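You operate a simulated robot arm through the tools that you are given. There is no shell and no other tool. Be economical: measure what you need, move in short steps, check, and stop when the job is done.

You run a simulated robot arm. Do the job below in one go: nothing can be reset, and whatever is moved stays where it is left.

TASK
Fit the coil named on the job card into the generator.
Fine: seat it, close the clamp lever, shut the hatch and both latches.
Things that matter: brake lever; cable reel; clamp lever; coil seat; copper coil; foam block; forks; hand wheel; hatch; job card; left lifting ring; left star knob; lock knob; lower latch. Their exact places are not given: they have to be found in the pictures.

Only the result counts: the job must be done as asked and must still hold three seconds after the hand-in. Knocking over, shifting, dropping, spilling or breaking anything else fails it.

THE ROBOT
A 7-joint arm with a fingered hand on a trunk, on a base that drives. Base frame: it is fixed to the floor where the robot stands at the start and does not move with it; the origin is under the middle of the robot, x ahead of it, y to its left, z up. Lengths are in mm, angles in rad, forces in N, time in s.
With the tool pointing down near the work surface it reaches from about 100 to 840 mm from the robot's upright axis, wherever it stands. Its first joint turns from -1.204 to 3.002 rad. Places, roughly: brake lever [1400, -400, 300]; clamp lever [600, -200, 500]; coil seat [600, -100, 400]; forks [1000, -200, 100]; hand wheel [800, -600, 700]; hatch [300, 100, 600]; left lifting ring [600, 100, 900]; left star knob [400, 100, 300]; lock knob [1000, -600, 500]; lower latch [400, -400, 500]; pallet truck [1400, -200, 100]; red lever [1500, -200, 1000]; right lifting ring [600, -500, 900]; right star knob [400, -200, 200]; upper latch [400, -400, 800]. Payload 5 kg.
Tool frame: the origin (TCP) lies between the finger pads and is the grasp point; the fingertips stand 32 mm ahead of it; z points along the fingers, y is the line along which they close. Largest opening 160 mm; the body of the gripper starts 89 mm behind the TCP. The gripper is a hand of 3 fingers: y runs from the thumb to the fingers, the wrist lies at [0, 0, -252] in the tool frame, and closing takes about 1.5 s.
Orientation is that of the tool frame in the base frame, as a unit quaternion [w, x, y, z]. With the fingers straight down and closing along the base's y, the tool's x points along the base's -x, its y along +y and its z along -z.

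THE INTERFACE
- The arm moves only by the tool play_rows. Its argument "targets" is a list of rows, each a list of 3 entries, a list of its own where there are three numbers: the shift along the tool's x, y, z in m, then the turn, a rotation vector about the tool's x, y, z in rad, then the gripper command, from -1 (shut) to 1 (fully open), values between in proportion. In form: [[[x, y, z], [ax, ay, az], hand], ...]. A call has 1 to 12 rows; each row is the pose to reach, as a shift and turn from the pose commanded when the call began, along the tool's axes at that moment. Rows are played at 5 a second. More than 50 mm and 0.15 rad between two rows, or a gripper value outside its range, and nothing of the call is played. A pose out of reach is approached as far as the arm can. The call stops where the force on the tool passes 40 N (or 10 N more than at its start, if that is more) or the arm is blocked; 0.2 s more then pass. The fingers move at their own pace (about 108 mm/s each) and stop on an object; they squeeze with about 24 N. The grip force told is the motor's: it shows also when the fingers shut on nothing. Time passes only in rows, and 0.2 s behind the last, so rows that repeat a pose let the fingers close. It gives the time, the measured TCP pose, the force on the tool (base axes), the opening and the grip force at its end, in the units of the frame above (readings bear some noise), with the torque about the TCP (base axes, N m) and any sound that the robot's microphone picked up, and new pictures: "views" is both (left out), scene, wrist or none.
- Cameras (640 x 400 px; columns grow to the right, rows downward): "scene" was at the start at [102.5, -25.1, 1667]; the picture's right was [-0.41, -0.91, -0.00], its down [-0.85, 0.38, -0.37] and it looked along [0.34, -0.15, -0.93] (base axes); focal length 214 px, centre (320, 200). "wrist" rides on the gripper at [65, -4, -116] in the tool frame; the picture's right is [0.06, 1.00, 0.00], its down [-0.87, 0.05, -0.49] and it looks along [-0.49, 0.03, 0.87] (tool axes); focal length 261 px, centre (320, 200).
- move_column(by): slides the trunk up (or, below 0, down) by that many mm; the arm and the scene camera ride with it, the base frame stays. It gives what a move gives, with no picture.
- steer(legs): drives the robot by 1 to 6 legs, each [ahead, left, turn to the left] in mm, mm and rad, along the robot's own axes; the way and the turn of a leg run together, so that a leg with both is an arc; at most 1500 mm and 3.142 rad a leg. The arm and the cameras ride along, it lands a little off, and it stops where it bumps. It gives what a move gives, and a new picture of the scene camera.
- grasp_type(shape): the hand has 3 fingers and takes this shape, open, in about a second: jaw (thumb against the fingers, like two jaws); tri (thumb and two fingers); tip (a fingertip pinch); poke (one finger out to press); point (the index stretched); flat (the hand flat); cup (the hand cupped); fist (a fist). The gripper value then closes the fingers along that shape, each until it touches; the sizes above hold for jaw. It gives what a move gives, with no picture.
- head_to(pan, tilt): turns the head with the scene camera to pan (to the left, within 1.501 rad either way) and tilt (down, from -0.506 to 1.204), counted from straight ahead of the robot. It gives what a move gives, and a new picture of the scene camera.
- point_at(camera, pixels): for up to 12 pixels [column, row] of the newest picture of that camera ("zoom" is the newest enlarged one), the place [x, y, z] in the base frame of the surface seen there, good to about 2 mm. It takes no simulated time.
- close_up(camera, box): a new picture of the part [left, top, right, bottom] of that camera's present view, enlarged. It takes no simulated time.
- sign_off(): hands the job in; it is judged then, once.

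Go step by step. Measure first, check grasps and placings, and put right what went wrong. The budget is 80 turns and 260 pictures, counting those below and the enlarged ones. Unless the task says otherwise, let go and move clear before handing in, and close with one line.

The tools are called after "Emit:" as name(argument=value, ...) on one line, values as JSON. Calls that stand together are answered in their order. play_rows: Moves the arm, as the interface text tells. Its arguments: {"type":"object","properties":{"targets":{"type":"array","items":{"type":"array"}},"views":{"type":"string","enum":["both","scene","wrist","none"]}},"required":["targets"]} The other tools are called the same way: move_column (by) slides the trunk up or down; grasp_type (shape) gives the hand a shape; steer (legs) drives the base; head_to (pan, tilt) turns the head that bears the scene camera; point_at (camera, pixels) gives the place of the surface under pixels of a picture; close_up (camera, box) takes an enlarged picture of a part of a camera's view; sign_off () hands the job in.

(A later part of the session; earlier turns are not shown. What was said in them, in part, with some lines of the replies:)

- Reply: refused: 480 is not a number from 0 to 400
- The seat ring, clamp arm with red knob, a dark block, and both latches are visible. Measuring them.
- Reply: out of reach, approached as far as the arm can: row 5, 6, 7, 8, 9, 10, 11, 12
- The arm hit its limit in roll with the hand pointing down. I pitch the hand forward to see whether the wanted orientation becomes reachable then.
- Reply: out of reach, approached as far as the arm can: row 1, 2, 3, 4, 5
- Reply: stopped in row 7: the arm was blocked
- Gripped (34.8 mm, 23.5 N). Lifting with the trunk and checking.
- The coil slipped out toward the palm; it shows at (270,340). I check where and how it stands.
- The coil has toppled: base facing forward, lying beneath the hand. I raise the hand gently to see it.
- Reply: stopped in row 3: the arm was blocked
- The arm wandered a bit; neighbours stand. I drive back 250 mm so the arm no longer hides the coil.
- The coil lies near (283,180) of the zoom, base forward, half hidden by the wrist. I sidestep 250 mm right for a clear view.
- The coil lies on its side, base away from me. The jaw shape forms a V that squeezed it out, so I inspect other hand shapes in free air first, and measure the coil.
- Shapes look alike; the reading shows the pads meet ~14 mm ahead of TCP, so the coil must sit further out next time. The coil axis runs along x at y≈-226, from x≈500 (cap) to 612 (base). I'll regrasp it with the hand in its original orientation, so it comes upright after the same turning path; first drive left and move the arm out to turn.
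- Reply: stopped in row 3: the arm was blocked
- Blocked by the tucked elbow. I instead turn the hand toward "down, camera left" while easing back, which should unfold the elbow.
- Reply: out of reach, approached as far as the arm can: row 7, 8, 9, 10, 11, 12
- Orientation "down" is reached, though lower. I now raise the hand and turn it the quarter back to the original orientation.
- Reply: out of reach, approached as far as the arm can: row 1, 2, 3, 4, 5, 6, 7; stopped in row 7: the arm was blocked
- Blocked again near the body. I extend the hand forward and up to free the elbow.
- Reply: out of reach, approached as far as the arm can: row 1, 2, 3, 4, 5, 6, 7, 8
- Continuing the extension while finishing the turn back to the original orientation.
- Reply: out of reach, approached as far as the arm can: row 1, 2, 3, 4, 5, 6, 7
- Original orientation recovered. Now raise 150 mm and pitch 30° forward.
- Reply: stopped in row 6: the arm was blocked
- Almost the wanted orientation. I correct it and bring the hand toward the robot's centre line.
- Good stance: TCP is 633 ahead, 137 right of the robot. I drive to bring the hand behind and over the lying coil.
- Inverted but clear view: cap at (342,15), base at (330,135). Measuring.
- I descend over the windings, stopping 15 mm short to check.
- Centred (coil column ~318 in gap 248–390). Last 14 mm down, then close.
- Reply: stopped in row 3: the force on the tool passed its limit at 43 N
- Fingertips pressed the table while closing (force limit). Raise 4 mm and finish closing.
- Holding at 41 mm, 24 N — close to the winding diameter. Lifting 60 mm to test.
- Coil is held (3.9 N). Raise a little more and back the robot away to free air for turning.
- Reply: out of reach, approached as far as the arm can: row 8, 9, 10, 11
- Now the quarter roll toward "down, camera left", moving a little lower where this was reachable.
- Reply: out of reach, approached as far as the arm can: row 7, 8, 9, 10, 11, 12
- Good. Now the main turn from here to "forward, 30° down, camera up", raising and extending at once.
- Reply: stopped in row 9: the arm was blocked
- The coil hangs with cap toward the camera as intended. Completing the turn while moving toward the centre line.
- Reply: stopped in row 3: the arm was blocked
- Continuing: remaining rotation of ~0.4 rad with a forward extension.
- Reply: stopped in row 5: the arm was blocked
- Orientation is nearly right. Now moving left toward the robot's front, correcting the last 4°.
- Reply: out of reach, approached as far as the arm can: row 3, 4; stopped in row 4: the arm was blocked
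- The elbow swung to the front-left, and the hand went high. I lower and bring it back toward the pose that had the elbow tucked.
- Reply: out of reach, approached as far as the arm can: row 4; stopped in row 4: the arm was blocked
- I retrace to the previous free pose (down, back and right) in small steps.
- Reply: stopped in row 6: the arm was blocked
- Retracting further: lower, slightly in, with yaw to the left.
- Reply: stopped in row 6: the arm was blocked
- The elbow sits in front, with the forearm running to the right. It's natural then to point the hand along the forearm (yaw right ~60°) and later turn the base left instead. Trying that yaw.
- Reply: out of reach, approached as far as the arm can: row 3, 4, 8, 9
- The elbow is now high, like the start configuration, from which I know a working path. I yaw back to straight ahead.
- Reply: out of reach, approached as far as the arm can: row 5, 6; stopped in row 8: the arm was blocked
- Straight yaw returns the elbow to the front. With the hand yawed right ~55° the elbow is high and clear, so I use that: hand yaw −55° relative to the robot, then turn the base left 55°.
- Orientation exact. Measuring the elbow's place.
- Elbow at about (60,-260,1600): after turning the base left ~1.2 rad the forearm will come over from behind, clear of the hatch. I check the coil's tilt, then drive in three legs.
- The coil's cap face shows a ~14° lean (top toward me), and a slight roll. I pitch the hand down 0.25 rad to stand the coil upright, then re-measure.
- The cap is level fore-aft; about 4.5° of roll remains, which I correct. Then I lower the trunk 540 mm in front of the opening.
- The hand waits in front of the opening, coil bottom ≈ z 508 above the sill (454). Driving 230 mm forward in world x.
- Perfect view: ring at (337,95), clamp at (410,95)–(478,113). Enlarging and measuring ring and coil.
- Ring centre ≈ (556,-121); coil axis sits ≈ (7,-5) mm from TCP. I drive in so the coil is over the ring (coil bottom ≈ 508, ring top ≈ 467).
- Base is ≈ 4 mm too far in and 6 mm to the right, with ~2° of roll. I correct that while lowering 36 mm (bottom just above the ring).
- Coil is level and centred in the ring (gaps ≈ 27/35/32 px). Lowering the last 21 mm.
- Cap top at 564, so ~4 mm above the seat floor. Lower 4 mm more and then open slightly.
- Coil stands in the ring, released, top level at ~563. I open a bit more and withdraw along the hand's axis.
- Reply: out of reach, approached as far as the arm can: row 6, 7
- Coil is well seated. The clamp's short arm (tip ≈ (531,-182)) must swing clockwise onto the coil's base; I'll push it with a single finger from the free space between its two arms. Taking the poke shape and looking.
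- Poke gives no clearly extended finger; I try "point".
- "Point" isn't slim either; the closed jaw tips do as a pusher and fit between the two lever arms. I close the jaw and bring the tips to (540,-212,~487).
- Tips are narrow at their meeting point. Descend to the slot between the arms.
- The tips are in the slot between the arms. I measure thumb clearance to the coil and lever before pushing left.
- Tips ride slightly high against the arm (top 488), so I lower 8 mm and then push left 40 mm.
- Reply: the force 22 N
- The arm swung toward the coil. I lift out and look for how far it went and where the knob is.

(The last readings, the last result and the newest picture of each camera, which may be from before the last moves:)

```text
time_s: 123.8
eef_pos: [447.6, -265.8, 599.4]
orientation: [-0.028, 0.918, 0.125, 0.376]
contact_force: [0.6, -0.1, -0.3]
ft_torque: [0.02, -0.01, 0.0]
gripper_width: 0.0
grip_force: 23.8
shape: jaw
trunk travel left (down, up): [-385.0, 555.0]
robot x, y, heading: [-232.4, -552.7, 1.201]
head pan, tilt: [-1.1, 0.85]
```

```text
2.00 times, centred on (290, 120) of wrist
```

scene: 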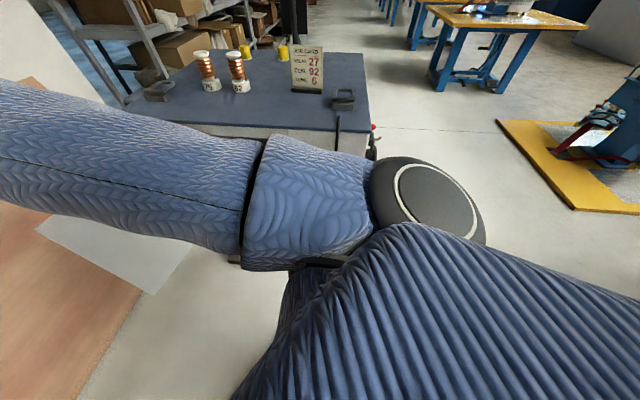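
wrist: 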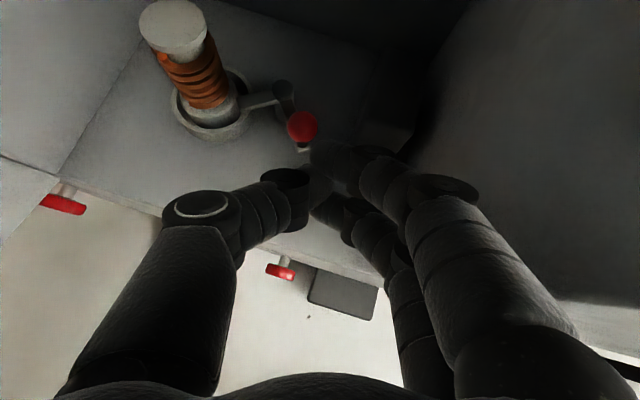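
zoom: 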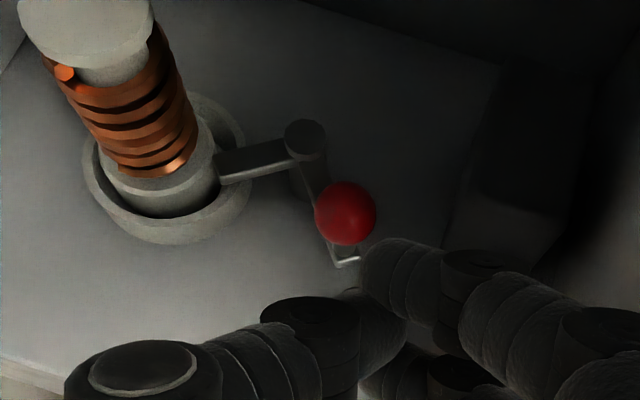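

The short arm now points at the coil base. Measuring hub, tip and knob.

Emit:
point_at(camera="zoom", pixels=[[305, 138], [222, 165], [218, 180], [345, 205], [345, 260], [230, 155], [200, 160], [95, 20], [205, 190]])

Emit:
close_up(camera="wrist", box=[205, 75, 325, 150])

```text
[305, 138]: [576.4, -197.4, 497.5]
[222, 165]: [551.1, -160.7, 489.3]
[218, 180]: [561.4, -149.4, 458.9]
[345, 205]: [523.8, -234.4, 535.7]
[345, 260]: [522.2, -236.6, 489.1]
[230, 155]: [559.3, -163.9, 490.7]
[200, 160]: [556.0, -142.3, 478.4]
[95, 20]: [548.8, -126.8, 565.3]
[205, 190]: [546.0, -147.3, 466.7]
```

```text
5.33 times, centred on (265, 112) of wrist
```

zoom: 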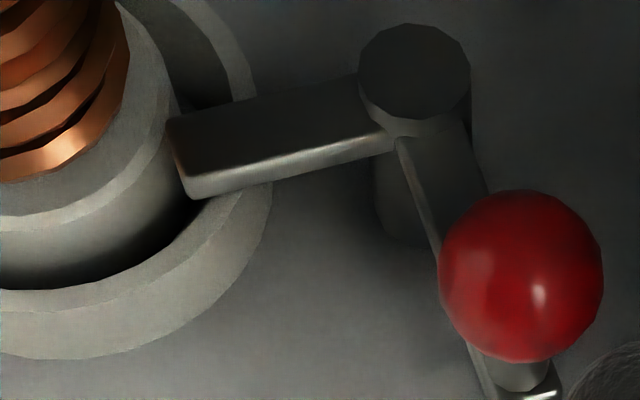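

The arm has turned about 45°; it should go further to its stop. I now push the knob itself left from its right-hand side.

Emit:
play_rows(targets=[[[0, 0.033, 0.0], [0, 0, 0], -1], [[-0.001, 0.033, 0.04], [0, 0, 0], -1], [[-0.0022, 0.0332, 0.085], [0, 0, 0], -1], [[0.0003, 0.0216, 0.087], [0, 0, 0], -1], [[0.0028, 0.01, 0.0887], [0, 0, 0], -1], [[0.0053, -0.0017, 0.0904], [0, 0, 0], -1], [[0.0078, -0.0133, 0.0922], [0, 0, 0], -1], [[0.0103, -0.025, 0.094], [0, 0, 0], -1], [[0.0128, -0.0366, 0.0957], [0, 0, 0], -1], [[0.0128, -0.0366, 0.0957], [0, 0, 0], -1]], views="wrist")

Emit:
close_up(camera="wrist", box=[130, 20, 450, 220])

```text
time_s: 124.2
eef_pos: [458.7, -289.3, 598.1]
orientation: [-0.035, 0.917, 0.127, 0.377]
contact_force: [-2.4, 14.3, -5.7]
ft_torque: [0.0, -0.19, -0.49]
gripper_width: 0.0
grip_force: 23.2
shape: jaw
trunk travel left (down, up): [-385.0, 555.0]
robot x, y, heading: [-233.8, -554.6, 1.197]
head pan, tilt: [-1.1, 0.85]
stopped in row 2: the force on the tool passed its limit at 44 N (the readings are from after the stop); the commanded pose is now the measured one
```

wrist: 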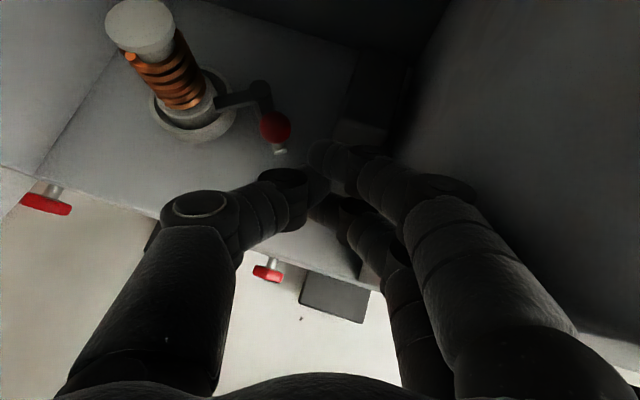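

```text
2.00 times, centred on (290, 120) of wrist
```

zoom: 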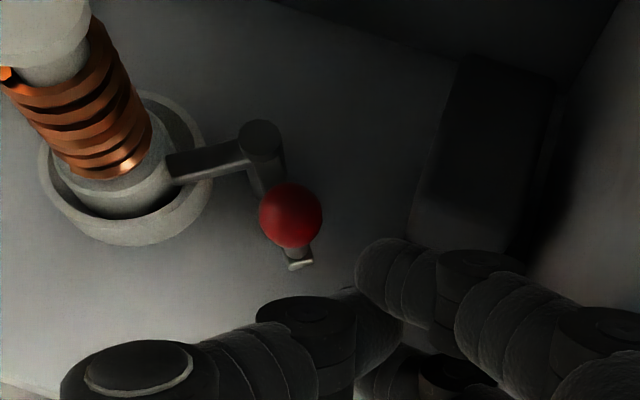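

The hand's right side touched the right jamb (force +y 14). I move back left and yaw the hand 20° to the right so its body stays clear.

Emit:
play_rows(targets=[[[0.007, -0.036, -0.009], [0, 0, 0], -1], [[0.007, -0.036, -0.009], [-0.08, -0.005, 0.083], -1], [[0.007, -0.036, -0.009], [-0.16, -0.01, 0.166], -1], [[0.007, -0.036, -0.009], [-0.244, -0.014, 0.251], -1], [[0.007, -0.036, -0.009], [-0.244, -0.014, 0.251], -1]], views="wrist")

```text
time_s: 125.4
eef_pos: [463.2, -263.0, 608.9]
orientation: [0.033, 0.926, -0.036, 0.375]
contact_force: [0.3, 0.3, -0.2]
ft_torque: [0.03, 0.01, 0.03]
gripper_width: 0.0
grip_force: 24.1
shape: jaw
out of reach, approached as far as the arm can: row 3, 4, 5
trunk travel left (down, up): [-385.0, 555.0]
robot x, y, heading: [-230.3, -557.0, 1.197]
head pan, tilt: [-1.1, 0.85]
```

wrist: 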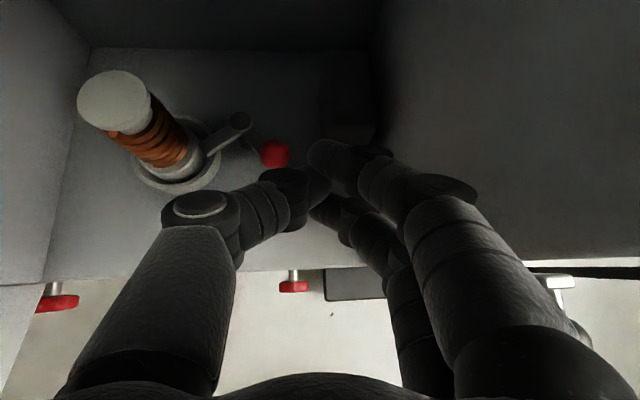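

Rather than pushing from outside, I'll straddle the knob (centre ≈ (526,-237,525)) with the open jaw, which keeps the hand well inside, then check.

Emit:
play_rows(targets=[[[-0.001, -0.027, -0.0024], [0, 0, 0], -0.2], [[-0.001, -0.027, -0.0024], [0, 0, 0], -0.2], [[-0.005, -0.029, 0.027], [0, 0, 0], -0.2], [[-0.01, -0.032, 0.057], [0, 0, 0], -0.2], [[-0.014, -0.034, 0.0853], [0, 0, 0], -0.2], [[-0.014, -0.034, 0.0853], [0, 0, 0], -0.2]], views="wrist")

Emit:
point_at(camera="wrist", pixels=[[330, 190], [320, 180], [340, 180], [240, 180], [390, 200]])

```text
time_s: 126.8
eef_pos: [517.9, -235.4, 535.6]
orientation: [0.033, 0.925, -0.036, 0.376]
contact_force: [0.2, 0.1, -0.3]
ft_torque: [-0.01, -0.03, 0.02]
gripper_width: 63.8
grip_force: 0.0
shape: jaw
out of reach, approached as far as the arm can: row 1, 2
trunk travel left (down, up): [-385.0, 555.0]
robot x, y, heading: [-225.6, -558.4, 1.198]
head pan, tilt: [-1.1, 0.85]
```

wrist: 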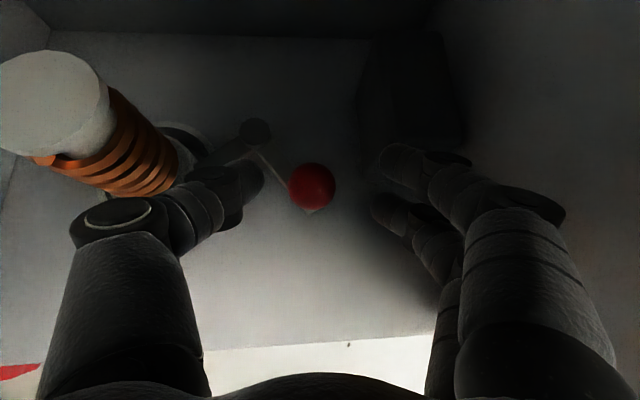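

```text
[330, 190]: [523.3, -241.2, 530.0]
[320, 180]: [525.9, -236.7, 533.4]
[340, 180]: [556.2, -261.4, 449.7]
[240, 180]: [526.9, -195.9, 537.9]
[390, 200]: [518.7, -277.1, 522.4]
```

Knob sits between thumb and fingers. Closing on it and swinging it along its arc until it stops.

Emit:
play_rows(targets=[[[0, 0, 0], [0, 0, 0], -0.6], [[0, 0, 0], [0, 0, 0], -1], [[0, 0, 0], [0, 0, 0], -1], [[0, 0, 0], [0, 0, 0], -1], [[-0.004, -0.0085, -0.004], [0, 0, 0], -1], [[-0.0079, -0.017, -0.0085], [0, 0, 0], -1], [[-0.0105, -0.0277, -0.0115], [0, 0, 0], -1], [[-0.0117, -0.0386, -0.0132], [0, 0, 0], -1], [[-0.0114, -0.0496, -0.0135], [0, 0, 0], -1], [[-0.0098, -0.0608, -0.0124], [0, 0, 0], -1], [[-0.0098, -0.0608, -0.0124], [0, 0, 0], -1]], views="wrist")

Emit:
close_up(camera="wrist", box=[160, 60, 480, 260])

```text
time_s: 128.9
eef_pos: [499.9, -190.2, 536.6]
orientation: [0.039, 0.925, -0.039, 0.375]
contact_force: [-14.0, -13.9, 8.9]
ft_torque: [-0.38, -0.03, -0.42]
gripper_width: 16.0
grip_force: 23.8
shape: jaw
trunk travel left (down, up): [-385.0, 555.0]
robot x, y, heading: [-232.2, -556.8, 1.198]
head pan, tilt: [-1.1, 0.85]
stopped in row 10: the force on the tool passed its limit at 45 N (the readings are from after the stop); the commanded pose is now the measured one
```

wrist: 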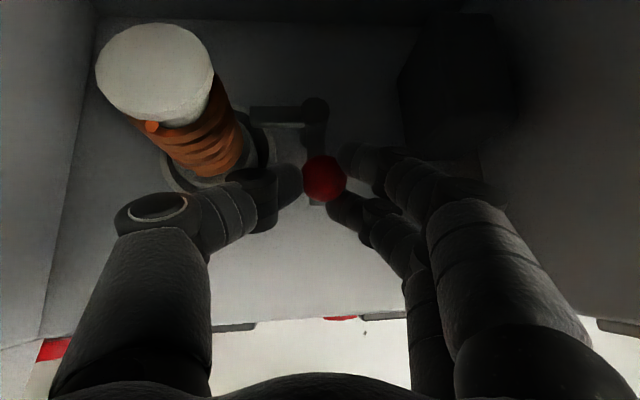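

```text
2.00 times, centred on (320, 160) of wrist
5 turns are left
```

zoom: 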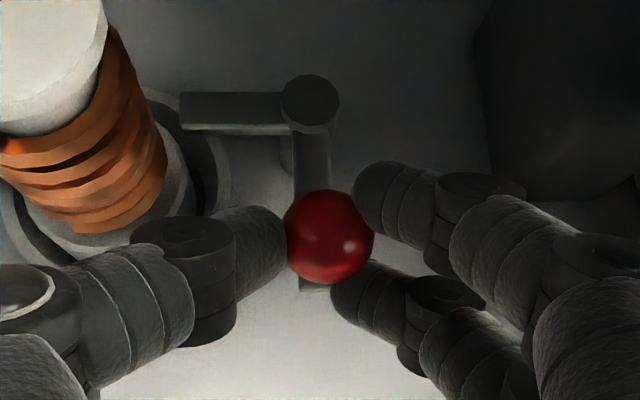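

The short arm now lies across at the coil and the lever met its stop (45 N): clamp closed. Only 5 turns remain, so I chain: release, back out, raise, go round the hatch's outer side and sweep it shut, then look.

Emit:
play_rows(targets=[[[0, 0, 0], [0, 0, 0], -0.5], [[0, 0, 0], [0, 0, 0], -0.3], [[0, 0, 0], [0, 0, 0], -0.3], [[0, 0, -0.02], [0, 0, 0], -0.3], [[0, 0, -0.04], [0, 0, 0], -0.3], [[0, 0, -0.06], [0, 0, 0], -0.3]], views="wrist")

Emit:
steer(legs=[[-218.7, 558.7, 0]])

Emit:
move_column(by=180)

Emit:
play_rows(targets=[[[0, 0, 0], [0, 0, 0], -1], [[0, 0, 0], [0, 0, 0], -1], [[0, 0, 0], [0, 0, 0], -1]], views="none")

Emit:
steer(legs=[[400.4, 156.7, 0], [98.4, -251.4, 0], [-211.1, -50.4, 0], [-96, -48.3, 0], [-72.1, -81.9, 0], [-41.6, -96.8, 0]])

Emit:
steer(legs=[[-4.5, -109.2, 0], [12.8, -32.6, 0]])

Emit:
steer(legs=[[-54.7, 139.7, 0]])

Emit:
head_to(pan=-0.8, tilt=0.5)

Emit:
play_rows(targets=[[[0, 0, 0], [0, 0, 0], -1]], views="both")

```text
time_s: 130.3
eef_pos: [489.1, -189.5, 571.1]
orientation: [0.037, 0.926, -0.038, 0.373]
contact_force: [0.8, 0.2, 0.7]
ft_torque: [-0.01, -0.03, -0.02]
gripper_width: 55.9
grip_force: 0.0
shape: jaw
out of reach, approached as far as the arm can: row 4, 5, 6
trunk travel left (down, up): [-385.0, 555.0]
robot x, y, heading: [-230.6, -555.7, 1.196]
head pan, tilt: [-1.1, 0.85]
```

wrist: 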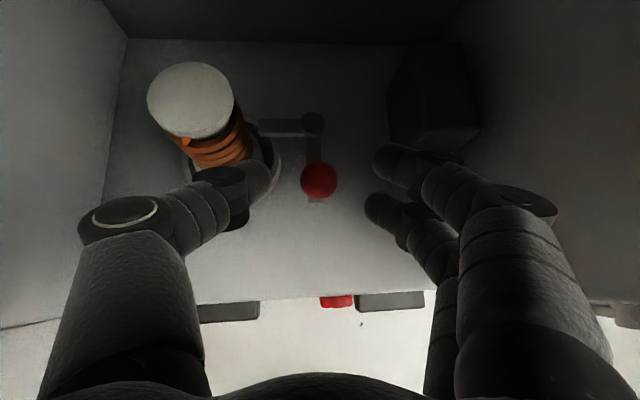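

```text
time_s: 133.8
eef_pos: [-126.6, -181.9, 572.3]
orientation: [0.035, 0.927, -0.034, 0.373]
contact_force: [0.9, -0.3, 0.9]
ft_torque: [0.0, 0.01, -0.02]
gripper_width: 55.4
grip_force: 0.0
shape: jaw
trunk travel left (down, up): [-385.0, 555.0]
robot x, y, heading: [-844.7, -553.6, 1.203]
head pan, tilt: [-1.1, 0.85]
```

scene: 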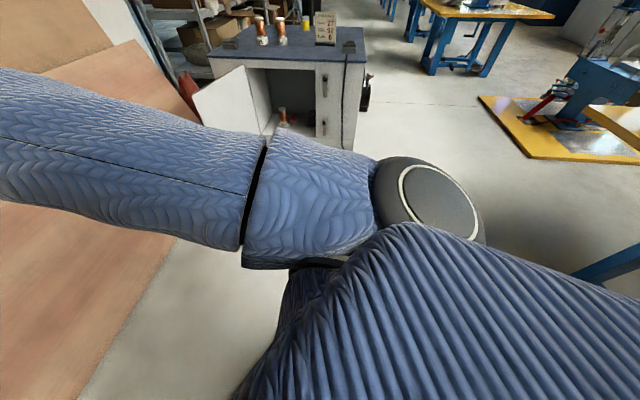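

```text
time_s: 135.8
eef_pos: [-125.8, -182.9, 751.8]
orientation: [0.036, 0.926, -0.034, 0.373]
contact_force: [0.7, 0.6, 1.0]
ft_torque: [0.01, 0.01, -0.03]
gripper_width: 55.2
grip_force: 0.1
shape: jaw
trunk travel left (down, up): [-565.0, 375.0]
robot x, y, heading: [-845.4, -551.9, 1.202]
head pan, tilt: [-1.1, 0.85]
```

```text
time_s: 136.6
eef_pos: [-126.0, -180.5, 752.1]
orientation: [0.034, 0.927, -0.033, 0.373]
contact_force: [-0.5, -0.2, 0.2]
ft_torque: [0.0, 0.0, -0.01]
gripper_width: 0.0
grip_force: 24.1
shape: jaw
trunk travel left (down, up): [-565.0, 375.0]
robot x, y, heading: [-843.5, -552.1, 1.204]
head pan, tilt: [-1.1, 0.85]
```

```text
time_s: 144.3
eef_pos: [248.1, -237.9, 752.6]
orientation: [0.033, 0.926, -0.033, 0.374]
contact_force: [0.4, -1.1, 0.2]
ft_torque: [0.04, 0.02, 0.04]
gripper_width: 0.0
grip_force: 23.6
shape: jaw
trunk travel left (down, up): [-565.0, 375.0]
robot x, y, heading: [-469.8, -607.4, 1.202]
head pan, tilt: [-1.1, 0.85]
```

scene: 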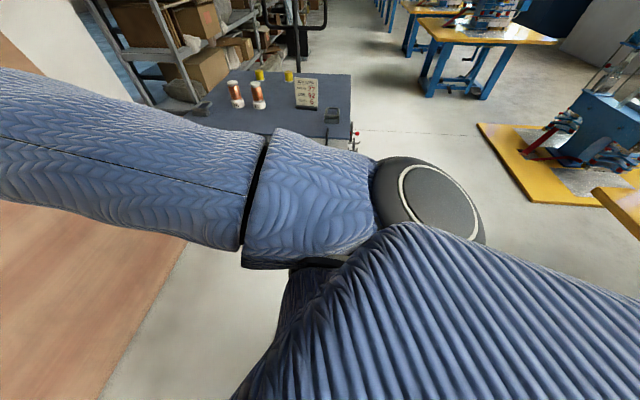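

```text
time_s: 145.6
eef_pos: [339.5, -277.7, 748.5]
orientation: [0.036, 0.928, -0.033, 0.369]
contact_force: [-1.8, 0.6, 0.2]
ft_torque: [-0.02, 0.03, -0.02]
gripper_width: 0.2
grip_force: 24.0
shape: jaw
trunk travel left (down, up): [-565.0, 375.0]
robot x, y, heading: [-372.7, -651.1, 1.203]
head pan, tilt: [-1.1, 0.85]
stopped in leg 1: the force on the tool passed its limit at 48 N (the readings are from after the stop); the commanded pose is now the measured one
```

scene: 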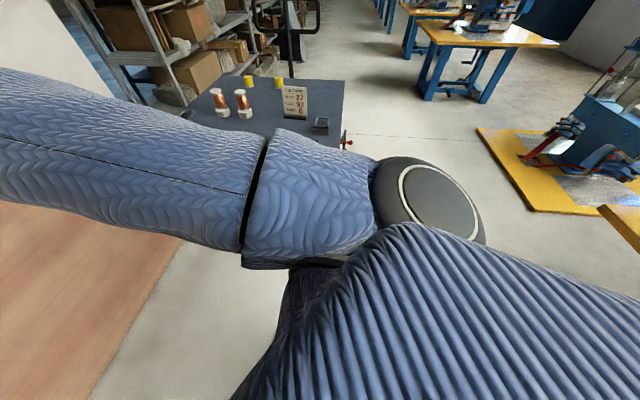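

```text
time_s: 147.0
eef_pos: [187.0, -276.6, 749.0]
orientation: [0.035, 0.928, -0.031, 0.37]
contact_force: [-0.1, -0.3, -0.4]
ft_torque: [0.02, 0.02, -0.01]
gripper_width: 0.1
grip_force: 23.9
shape: jaw
trunk travel left (down, up): [-565.0, 375.0]
robot x, y, heading: [-523.5, -651.8, 1.209]
head pan, tilt: [-1.1, 0.85]
```

scene: 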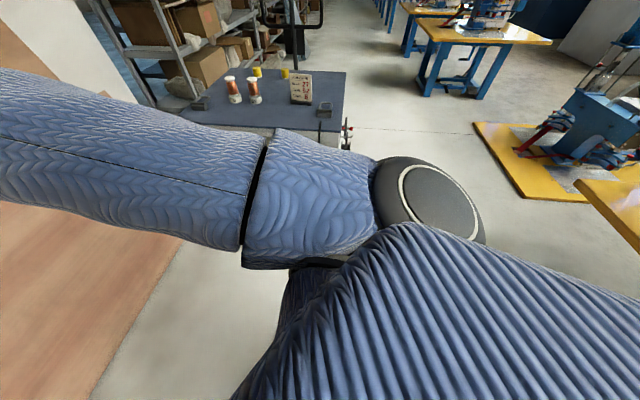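

```text
time_s: 147.8
eef_pos: [187.4, -277.5, 748.3]
orientation: [0.035, 0.928, -0.031, 0.369]
contact_force: [-0.6, 0.4, -0.9]
ft_torque: [-0.01, -0.03, -0.01]
gripper_width: 0.3
grip_force: 23.5
shape: jaw
trunk travel left (down, up): [-565.0, 375.0]
robot x, y, heading: [-523.0, -653.6, 1.21]
head pan, tilt: [-0.799, 0.499]
```

scene: 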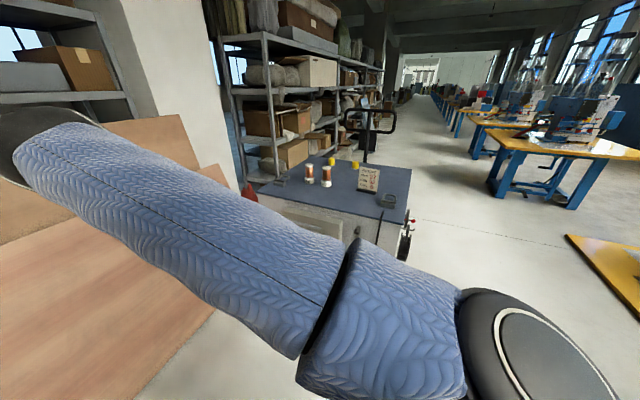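

```text
time_s: 148.2
eef_pos: [187.8, -277.4, 749.2]
orientation: [0.035, 0.928, -0.032, 0.369]
contact_force: [-0.5, -1.0, 0.3]
ft_torque: [0.0, 0.02, -0.03]
gripper_width: 0.0
grip_force: 23.7
shape: jaw
trunk travel left (down, up): [-565.0, 375.0]
robot x, y, heading: [-521.6, -650.5, 1.209]
head pan, tilt: [-0.799, 0.499]
4 turns are left
```

scene: 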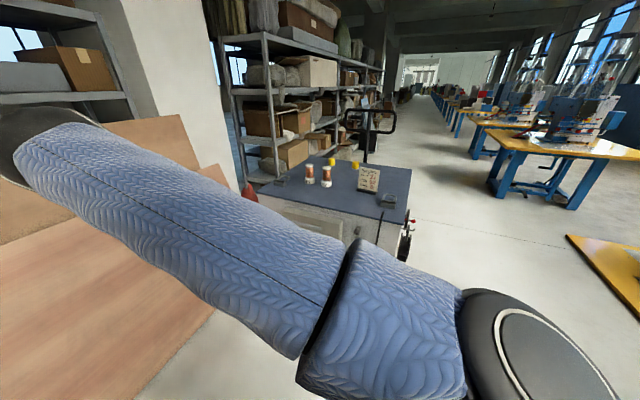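
wrist: 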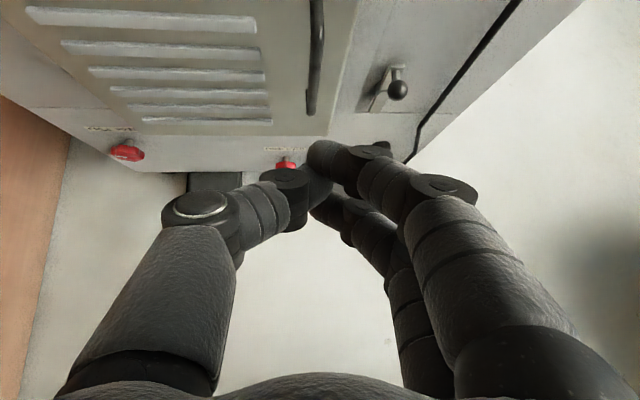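

The hatch is shut (louvred panel flush, push stopped at 48 N). Now the latches: knob levers right of the hatch (upper ≈ (376,-403,806), lower ≈ (376,-403,577)), pivoting below; I push each left and down over the hatch's edge using base and trunk, then look.

Emit:
steer(legs=[[-127.1, -144.3, 0]])

Emit:
move_column(by=80)

Emit:
play_rows(targets=[[[0, 0, 0], [0, 0, 0], -1]], views="wrist")

Emit:
steer(legs=[[29.7, -78.5, 0], [70.1, 26.6, 0]])

Emit:
move_column(by=-15)

Emit:
steer(legs=[[28.1, 10.6, 0], [14, 5.3, 0]])

Emit:
move_column(by=-28)

Emit:
move_column(by=40)

Emit:
steer(legs=[[-31.9, 84.2, 0]])

Emit:
play_rows(targets=[[[0, 0, 0], [0, 0, 0], -1]], views="wrist")

Emit:
steer(legs=[[-53.1, 140.3, 0], [-93.5, -35.4, 0]])

Emit:
play_rows(targets=[[[0, 0, 0], [0, 0, 0], -1]], views="wrist")

Emit:
close_up(camera="wrist", box=[240, 0, 560, 200])

Emit:
point_at(camera="zoom", pixels=[[320, 20], [320, 60], [320, 100], [320, 140], [320, 180], [220, 60], [220, 100], [220, 140], [420, 60], [420, 100], [420, 140], [270, 100]])

```text
time_s: 149.8
eef_pos: [278.2, -448.3, 748.2]
orientation: [0.034, 0.928, -0.031, 0.369]
contact_force: [-0.4, -0.1, 0.4]
ft_torque: [0.02, -0.01, 0.04]
gripper_width: 0.0
grip_force: 23.7
shape: jaw
trunk travel left (down, up): [-565.0, 375.0]
robot x, y, heading: [-435.1, -823.3, 1.213]
head pan, tilt: [-0.799, 0.499]
```

scene: 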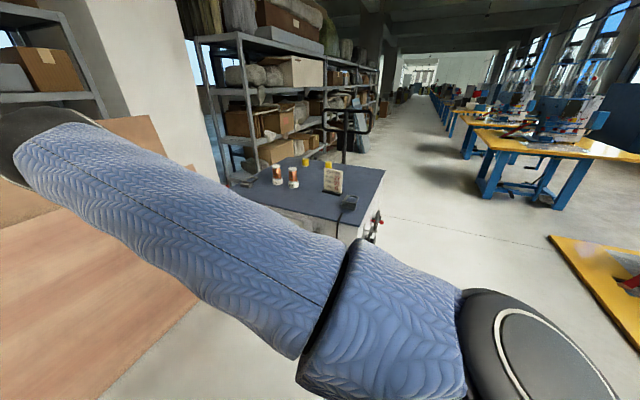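

```text
time_s: 150.9
eef_pos: [277.0, -447.5, 829.6]
orientation: [0.035, 0.928, -0.03, 0.369]
contact_force: [-0.5, -0.7, -0.1]
ft_torque: [-0.01, -0.02, -0.03]
gripper_width: 0.0
grip_force: 24.3
shape: jaw
trunk travel left (down, up): [-645.0, 295.0]
robot x, y, heading: [-435.9, -822.7, 1.212]
head pan, tilt: [-0.799, 0.499]
```

```text
time_s: 151.3
eef_pos: [277.8, -447.6, 828.6]
orientation: [0.035, 0.928, -0.032, 0.369]
contact_force: [-0.4, -0.1, -0.2]
ft_torque: [-0.01, 0.01, -0.02]
gripper_width: 0.1
grip_force: 24.2
shape: jaw
trunk travel left (down, up): [-645.0, 295.0]
robot x, y, heading: [-430.6, -820.4, 1.205]
head pan, tilt: [-0.799, 0.499]
```

wrist: 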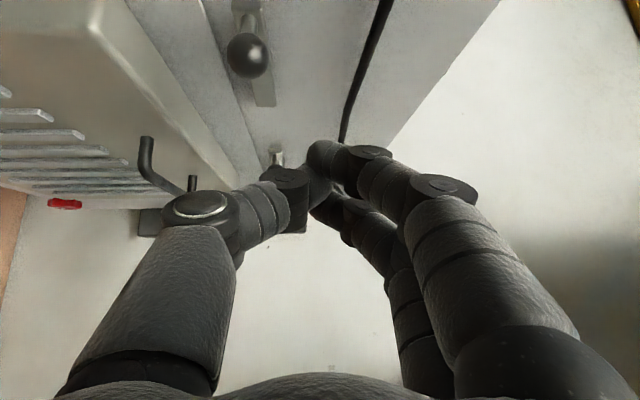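

```text
time_s: 153.0
eef_pos: [360.9, -409.8, 830.8]
orientation: [0.043, 0.928, -0.034, 0.368]
contact_force: [-8.2, -9.3, 9.3]
ft_torque: [-0.22, -0.02, -0.19]
gripper_width: 0.0
grip_force: 24.3
shape: jaw
trunk travel left (down, up): [-645.0, 295.0]
robot x, y, heading: [-344.8, -775.0, 1.203]
head pan, tilt: [-0.799, 0.499]
stopped in leg 2: the force on the tool passed its limit at 53 N (the readings are from after the stop); the commanded pose is now the measured one
```

scene: 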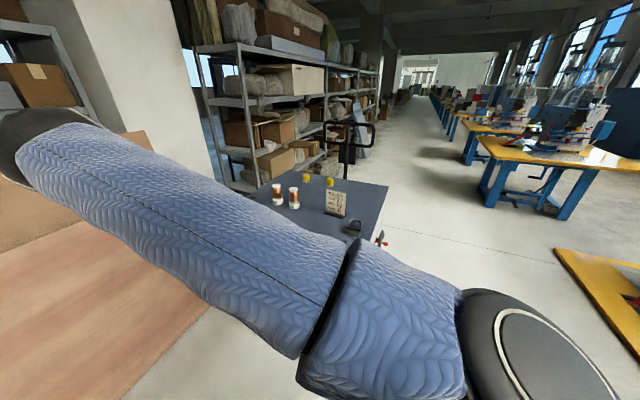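

```text
time_s: 153.4
eef_pos: [363.1, -413.2, 825.4]
orientation: [0.045, 0.927, -0.036, 0.371]
contact_force: [-19.9, -10.5, 22.7]
ft_torque: [-0.11, -0.12, -0.14]
gripper_width: 0.0
grip_force: 23.8
shape: jaw
trunk travel left (down, up): [-637.0, 303.0]
robot x, y, heading: [-348.4, -773.9, 1.204]
head pan, tilt: [-0.799, 0.499]
stopped: the force on the tool passed its limit at 48 N (the readings are from after the stop); the commanded pose is now the measured one
```

```text
time_s: 154.2
eef_pos: [362.6, -410.2, 825.9]
orientation: [0.052, 0.926, -0.04, 0.372]
contact_force: [-15.9, -17.7, 22.8]
ft_torque: [-0.32, -0.09, -0.28]
gripper_width: 0.3
grip_force: 24.3
shape: jaw
trunk travel left (down, up): [-637.0, 303.0]
robot x, y, heading: [-351.1, -760.5, 1.205]
head pan, tilt: [-0.799, 0.499]
stopped in leg 1: the force on the tool passed its limit at 53 N (the readings are from after the stop); the commanded pose is now the measured one
```

scene: 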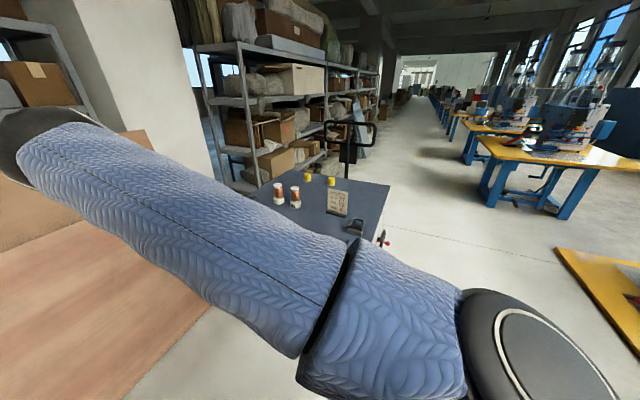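

```text
time_s: 154.6
eef_pos: [362.5, -412.6, 824.9]
orientation: [0.055, 0.925, -0.041, 0.373]
contact_force: [-18.5, -18.8, 23.9]
ft_torque: [-0.21, -0.17, -0.24]
gripper_width: 0.0
grip_force: 24.1
shape: jaw
trunk travel left (down, up): [-633.0, 307.0]
robot x, y, heading: [-348.4, -761.4, 1.206]
head pan, tilt: [-0.799, 0.499]
stopped: the force on the tool passed its limit at 50 N (the readings are from after the stop); the commanded pose is now the measured one
```

```text
time_s: 155.4
eef_pos: [364.8, -408.0, 861.4]
orientation: [0.051, 0.926, -0.039, 0.372]
contact_force: [0.2, -0.3, 0.1]
ft_torque: [-0.01, 0.0, -0.03]
gripper_width: 0.0
grip_force: 23.6
shape: jaw
trunk travel left (down, up): [-673.0, 267.0]
robot x, y, heading: [-345.6, -760.3, 1.208]
head pan, tilt: [-0.799, 0.499]
```

```text
time_s: 156.5
eef_pos: [277.5, -411.6, 862.4]
orientation: [0.052, 0.926, -0.04, 0.373]
contact_force: [-1.2, -0.3, -0.1]
ft_torque: [-0.01, -0.02, 0.03]
gripper_width: 0.0
grip_force: 23.7
shape: jaw
trunk travel left (down, up): [-673.0, 267.0]
robot x, y, heading: [-434.1, -762.9, 1.206]
head pan, tilt: [-0.799, 0.499]
```

scene: 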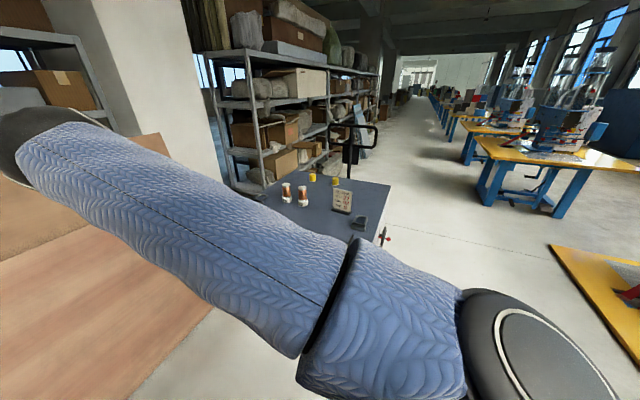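

```text
time_s: 156.9
eef_pos: [277.1, -410.6, 862.2]
orientation: [0.052, 0.926, -0.04, 0.371]
contact_force: [0.3, 0.7, -0.3]
ft_torque: [0.0, 0.01, -0.02]
gripper_width: 0.1
grip_force: 24.7
shape: jaw
trunk travel left (down, up): [-673.0, 267.0]
robot x, y, heading: [-434.9, -759.9, 1.21]
head pan, tilt: [-0.799, 0.499]
```

wrist: 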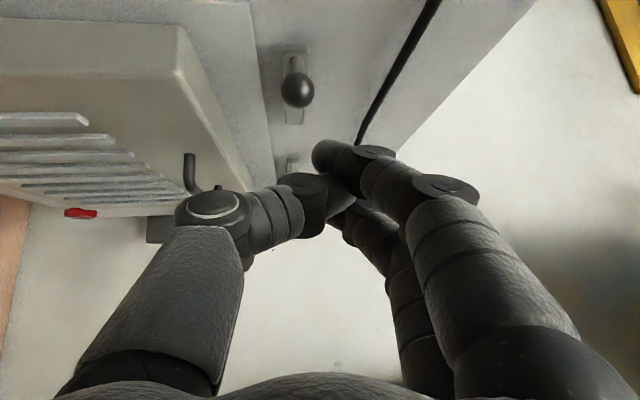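

```text
time_s: 159.0
eef_pos: [126.5, -509.5, 861.3]
orientation: [0.051, 0.926, -0.038, 0.372]
contact_force: [-0.2, -1.0, 0.5]
ft_torque: [0.06, 0.01, 0.0]
gripper_width: 0.0
grip_force: 24.1
shape: jaw
trunk travel left (down, up): [-673.0, 267.0]
robot x, y, heading: [-586.7, -862.3, 1.212]
head pan, tilt: [-0.799, 0.499]
```

scene: 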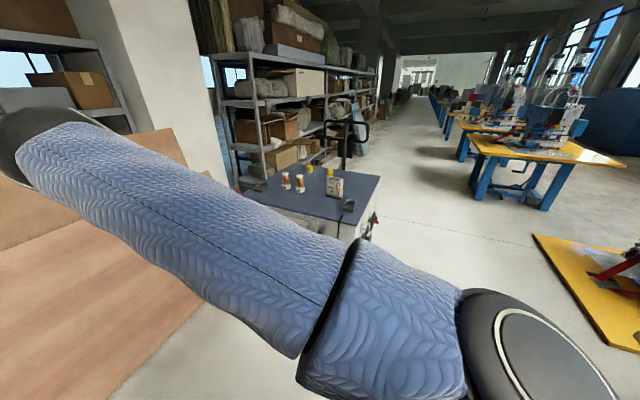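

```text
time_s: 159.4
eef_pos: [126.5, -508.4, 861.8]
orientation: [0.052, 0.926, -0.039, 0.372]
contact_force: [0.5, 1.0, -0.1]
ft_torque: [-0.01, 0.0, 0.0]
gripper_width: 0.1
grip_force: 23.8
shape: jaw
trunk travel left (down, up): [-673.0, 267.0]
robot x, y, heading: [-583.0, -863.0, 1.207]
head pan, tilt: [-0.799, 0.499]
```

wrist: 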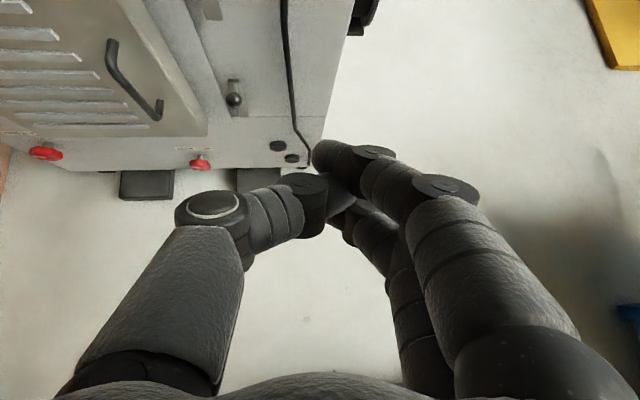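

```text
2.00 times, centred on (400, 100) of wrist
```

zoom: 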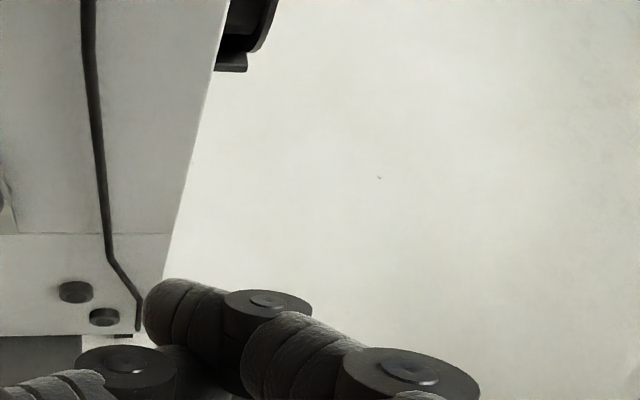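

```text
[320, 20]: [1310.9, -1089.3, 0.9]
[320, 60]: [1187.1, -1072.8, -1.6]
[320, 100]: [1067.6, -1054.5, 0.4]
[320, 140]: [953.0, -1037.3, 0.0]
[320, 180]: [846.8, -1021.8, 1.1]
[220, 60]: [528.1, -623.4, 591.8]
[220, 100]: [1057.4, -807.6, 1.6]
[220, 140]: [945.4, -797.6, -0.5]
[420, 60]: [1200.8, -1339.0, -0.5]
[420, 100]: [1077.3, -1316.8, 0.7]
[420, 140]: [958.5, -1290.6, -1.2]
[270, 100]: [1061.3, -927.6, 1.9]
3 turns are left
```

The upper knob did not yield to the left at all (blocked at ~50 N), so the latch turns the other way: knob to the right and down, its lower end swinging over the hatch edge. I'll straddle and grip each knob as I did the clamp and swing it slowly that way.

Emit:
play_rows(targets=[[[-0.001, -0.03, -0.004], [0, 0, 0], -0.3], [[-0.002, -0.0595, -0.0075], [0, 0, 0], -0.3], [[-0.002, -0.0595, -0.0075], [0, 0, 0], -0.3]], views="none")

Emit:
move_column(by=-44)

Emit:
steer(legs=[[100.8, -136.8, 0], [27.5, -73, 0]])

Emit:
play_rows(targets=[[[0, 0, 0], [0, 0, 0], -1], [[0, 0, 0], [0, 0, 0], -1], [[0, 0, 0], [0, 0, 0], -1], [[-0.0009, 0.0138, 0.0032], [0, 0, 0], -1], [[-0.0042, 0.0268, 0.0087], [0, 0, 0], -1], [[-0.0098, 0.0376, 0.0164], [0, 0, 0], -1], [[-0.0175, 0.0454, 0.0257], [0, 0, 0], -1], [[-0.0266, 0.0499, 0.036], [0, 0, 0], -1], [[-0.0362, 0.0509, 0.0464], [0, 0, 0], -1]], views="wrist")

Emit:
play_rows(targets=[[[0, 0, 0], [0, 0, 0], -0.3], [[0, 0, 0], [0, 0, 0], -0.3], [[0, 0, 0], [0, 0, 0], -0.3]], views="none")

Emit:
steer(legs=[[-35.3, 93.6, 0]])

Emit:
play_rows(targets=[[[0.012, -0.017, -0.015], [0, 0, 0], -0.3], [[0.024, -0.034, -0.031], [0, 0, 0], -0.3], [[0.0362, -0.0509, -0.0464], [0, 0, 0], -0.3]], views="wrist")

Emit:
move_column(by=-229)

Emit:
steer(legs=[[35.3, -93.6, 0]])

Emit:
play_rows(targets=[[[0, 0, 0], [0, 0, 0], -1], [[0, 0, 0], [0, 0, 0], -1], [[0, 0, 0], [0, 0, 0], -1], [[-0.0009, 0.0138, 0.0032], [0, 0, 0], -1], [[-0.0042, 0.0268, 0.0087], [0, 0, 0], -1], [[-0.0098, 0.0376, 0.0164], [0, 0, 0], -1], [[-0.0175, 0.0454, 0.0257], [0, 0, 0], -1], [[-0.0266, 0.0499, 0.036], [0, 0, 0], -1], [[-0.0362, 0.0509, 0.0464], [0, 0, 0], -1]], views="wrist")

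Emit:
play_rows(targets=[[[0, 0, 0], [0, 0, 0], -0.3], [[0, 0, 0], [0, 0, 0], -0.3], [[0, 0, 0], [0, 0, 0], -0.3]], views="none")

Emit:
steer(legs=[[-53, 140.4, 0]])

Emit:
move_column(by=180)

Emit:
play_rows(targets=[[[0, 0, 0], [0, 0, 0], -0.3]], views="both")

Emit:
close_up(camera="wrist", box=[200, 0, 440, 150])

```text
time_s: 160.2
eef_pos: [140.1, -451.3, 860.0]
orientation: [0.051, 0.926, -0.038, 0.371]
contact_force: [-0.3, 1.1, -0.5]
ft_torque: [0.0, -0.03, -0.03]
gripper_width: 55.9
grip_force: 0.0
shape: jaw
out of reach, approached as far as the arm can: row 1, 2, 3
trunk travel left (down, up): [-673.0, 267.0]
robot x, y, heading: [-587.2, -859.9, 1.209]
head pan, tilt: [-0.799, 0.499]
```

```text
time_s: 161.1
eef_pos: [139.8, -452.0, 818.2]
orientation: [0.052, 0.926, -0.038, 0.371]
contact_force: [0.4, 0.1, 0.3]
ft_torque: [-0.03, 0.01, -0.05]
gripper_width: 55.5
grip_force: 0.0
shape: jaw
trunk travel left (down, up): [-629.0, 311.0]
robot x, y, heading: [-583.7, -861.9, 1.204]
head pan, tilt: [-0.799, 0.499]
```

```text
time_s: 163.2
eef_pos: [377.9, -402.2, 816.3]
orientation: [0.05, 0.927, -0.037, 0.37]
contact_force: [0.5, 0.4, -0.4]
ft_torque: [0.0, 0.03, -0.03]
gripper_width: 55.7
grip_force: 0.0
shape: jaw
trunk travel left (down, up): [-629.0, 311.0]
robot x, y, heading: [-347.0, -816.5, 1.205]
head pan, tilt: [-0.799, 0.499]
```

scene: 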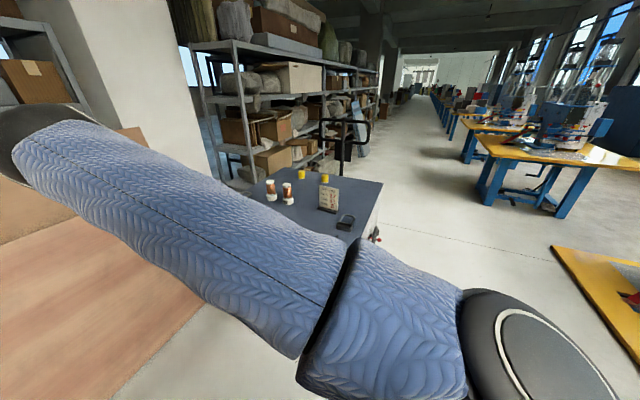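

```text
time_s: 165.2
eef_pos: [377.5, -456.5, 761.2]
orientation: [0.052, 0.927, -0.037, 0.37]
contact_force: [6.7, 16.6, 1.1]
ft_torque: [0.16, -0.04, -0.08]
gripper_width: 9.9
grip_force: 23.9
shape: jaw
trunk travel left (down, up): [-629.0, 311.0]
robot x, y, heading: [-349.4, -814.2, 1.205]
head pan, tilt: [-0.799, 0.499]
```

wrist: 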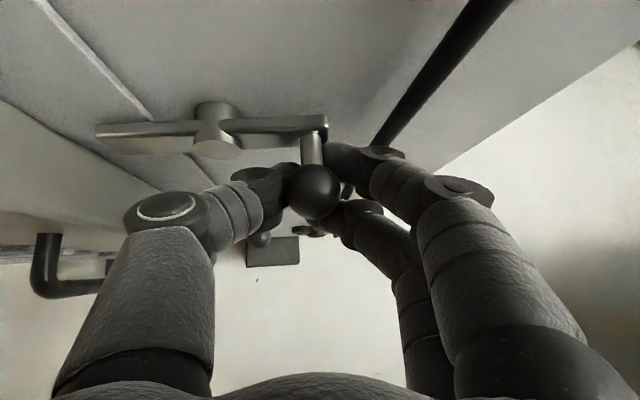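

```text
time_s: 166.0
eef_pos: [377.0, -457.8, 759.8]
orientation: [0.052, 0.927, -0.038, 0.37]
contact_force: [-1.7, -1.8, -2.0]
ft_torque: [-0.1, 0.05, 0.05]
gripper_width: 54.6
grip_force: 0.1
shape: jaw
trunk travel left (down, up): [-629.0, 311.0]
robot x, y, heading: [-346.3, -814.1, 1.207]
head pan, tilt: [-0.799, 0.499]
```

```text
time_s: 167.1
eef_pos: [275.6, -458.4, 762.0]
orientation: [0.051, 0.926, -0.037, 0.371]
contact_force: [0.1, -0.2, 1.3]
ft_torque: [-0.01, -0.02, 0.01]
gripper_width: 55.4
grip_force: 0.1
shape: jaw
trunk travel left (down, up): [-629.0, 311.0]
robot x, y, heading: [-450.8, -814.2, 1.207]
head pan, tilt: [-0.799, 0.499]
```

scene: 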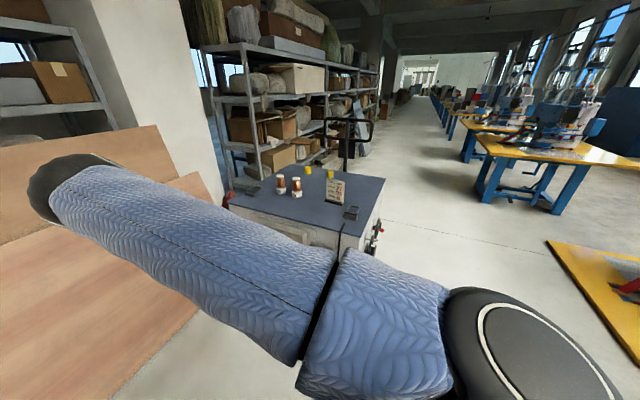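

```text
time_s: 167.9
eef_pos: [277.9, -404.8, 814.5]
orientation: [0.05, 0.927, -0.038, 0.37]
contact_force: [-0.9, 1.1, 0.1]
ft_torque: [0.02, -0.02, -0.02]
gripper_width: 55.5
grip_force: 0.1
shape: jaw
trunk travel left (down, up): [-629.0, 311.0]
robot x, y, heading: [-447.1, -820.2, 1.216]
head pan, tilt: [-0.799, 0.499]
```

wrist: 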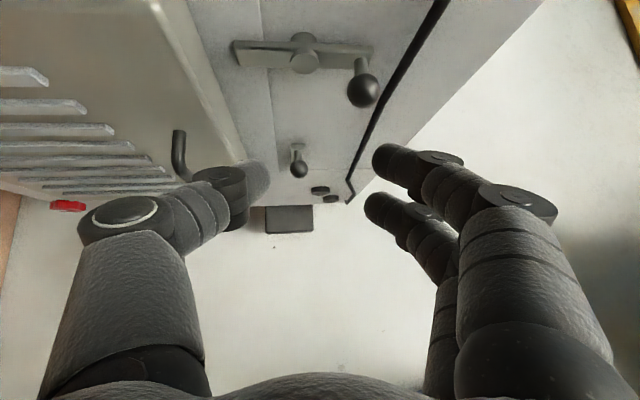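

```text
time_s: 170.3
eef_pos: [276.1, -402.9, 585.4]
orientation: [0.052, 0.927, -0.038, 0.37]
contact_force: [-0.7, 0.1, 1.3]
ft_torque: [0.02, -0.03, 0.02]
gripper_width: 55.6
grip_force: 0.1
shape: jaw
trunk travel left (down, up): [-400.0, 540.0]
robot x, y, heading: [-448.5, -814.8, 1.207]
head pan, tilt: [-0.799, 0.499]
```

```text
time_s: 171.5
eef_pos: [375.6, -401.1, 585.6]
orientation: [0.05, 0.927, -0.036, 0.369]
contact_force: [0.5, -0.2, 0.1]
ft_torque: [0.0, 0.02, 0.0]
gripper_width: 55.4
grip_force: 0.0
shape: jaw
trunk travel left (down, up): [-400.0, 540.0]
robot x, y, heading: [-347.6, -810.6, 1.212]
head pan, tilt: [-0.799, 0.499]
```

scene: 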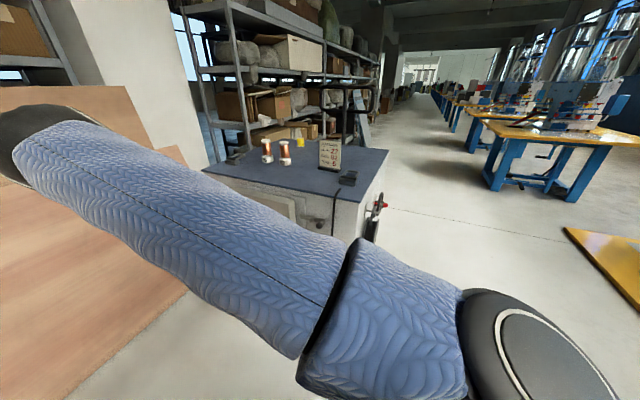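

```text
time_s: 173.5
eef_pos: [377.1, -455.6, 531.5]
orientation: [0.051, 0.927, -0.036, 0.369]
contact_force: [9.3, 15.8, -0.1]
ft_torque: [0.07, -0.01, 0.0]
gripper_width: 8.4
grip_force: 24.1
shape: jaw
trunk travel left (down, up): [-400.0, 540.0]
robot x, y, heading: [-348.5, -814.5, 1.211]
head pan, tilt: [-0.799, 0.499]
```

wrist: 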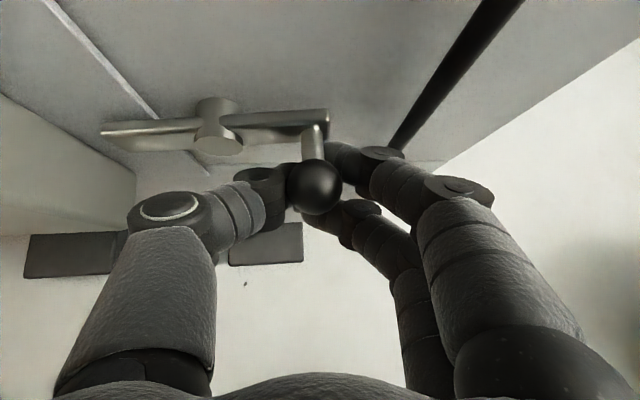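

```text
time_s: 174.3
eef_pos: [375.8, -456.3, 531.3]
orientation: [0.051, 0.927, -0.037, 0.369]
contact_force: [-0.7, -1.4, -1.6]
ft_torque: [-0.07, -0.02, 0.01]
gripper_width: 54.8
grip_force: 0.0
shape: jaw
trunk travel left (down, up): [-400.0, 540.0]
robot x, y, heading: [-347.5, -816.7, 1.214]
head pan, tilt: [-0.799, 0.499]
```

```text
time_s: 175.7
eef_pos: [225.4, -455.8, 530.7]
orientation: [0.051, 0.927, -0.037, 0.37]
contact_force: [0.4, -0.7, -0.5]
ft_torque: [0.0, 0.01, 0.0]
gripper_width: 55.9
grip_force: 0.1
shape: jaw
trunk travel left (down, up): [-400.0, 540.0]
robot x, y, heading: [-497.7, -816.1, 1.208]
head pan, tilt: [-0.799, 0.499]
```

scene: 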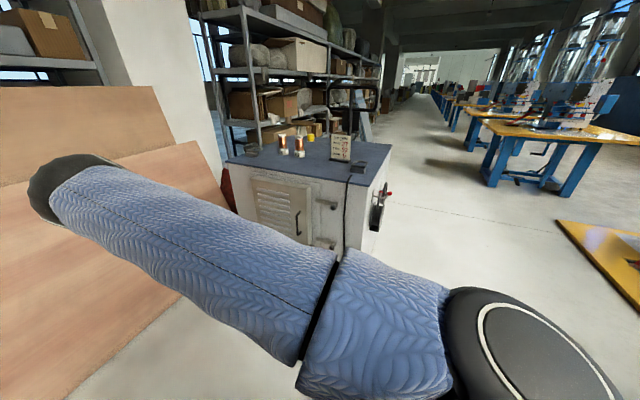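

```text
time_s: 177.7
eef_pos: [224.6, -454.3, 710.3]
orientation: [0.051, 0.927, -0.036, 0.369]
contact_force: [-0.3, -0.3, 0.2]
ft_torque: [0.02, 0.0, 0.0]
gripper_width: 55.7
grip_force: 0.0
shape: jaw
trunk travel left (down, up): [-580.0, 360.0]
robot x, y, heading: [-497.6, -815.6, 1.212]
head pan, tilt: [-0.799, 0.499]
```

```text
time_s: 178.1
eef_pos: [225.3, -454.0, 710.7]
orientation: [0.051, 0.927, -0.036, 0.369]
contact_force: [0.3, -0.4, 0.0]
ft_torque: [0.01, 0.01, -0.03]
gripper_width: 55.3
grip_force: 0.1
shape: jaw
trunk travel left (down, up): [-580.0, 360.0]
robot x, y, heading: [-501.9, -813.6, 1.215]
head pan, tilt: [-0.799, 0.499]
```

scene: 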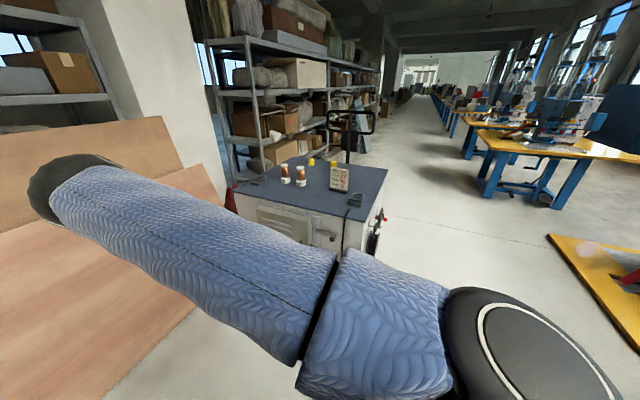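
wrist: 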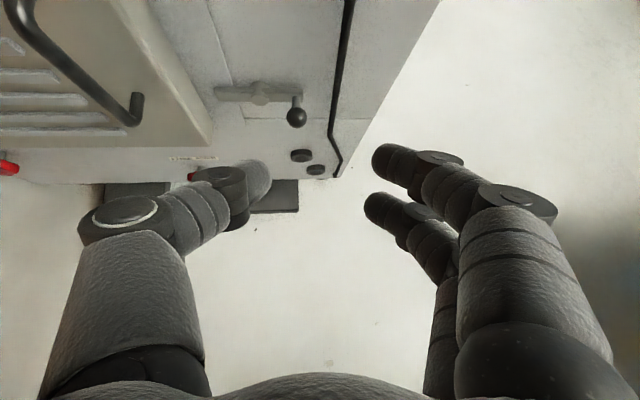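

```text
2.67 times, centred on (320, 75) of wrist
2 turns are left
```

zoom: 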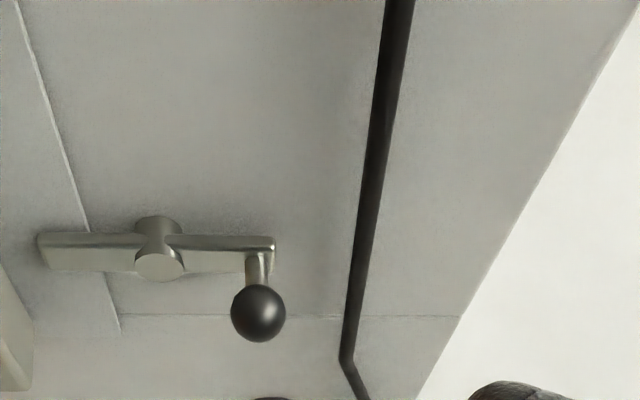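

Both latches now lie horizontal with their inner ends over the hatch edge (lower one seen at (260,93), upper one at (303,52) in the earlier picture). The hatch is shut, the clamp is closed, coil 92 is seated and the hand is clear, so I hand in.

Emit:
sign_off()

```text
The job is handed in.
```

I seated coil 92 (the one on the job card), closed the clamp lever to its stop, shut the hatch and turned both latches over its edge. On my first grasp coil 92 slipped and fell over on the generator top; I picked it up again, and it stood upright in the seat when I let go. The job is handed in; I don't have the verdict.
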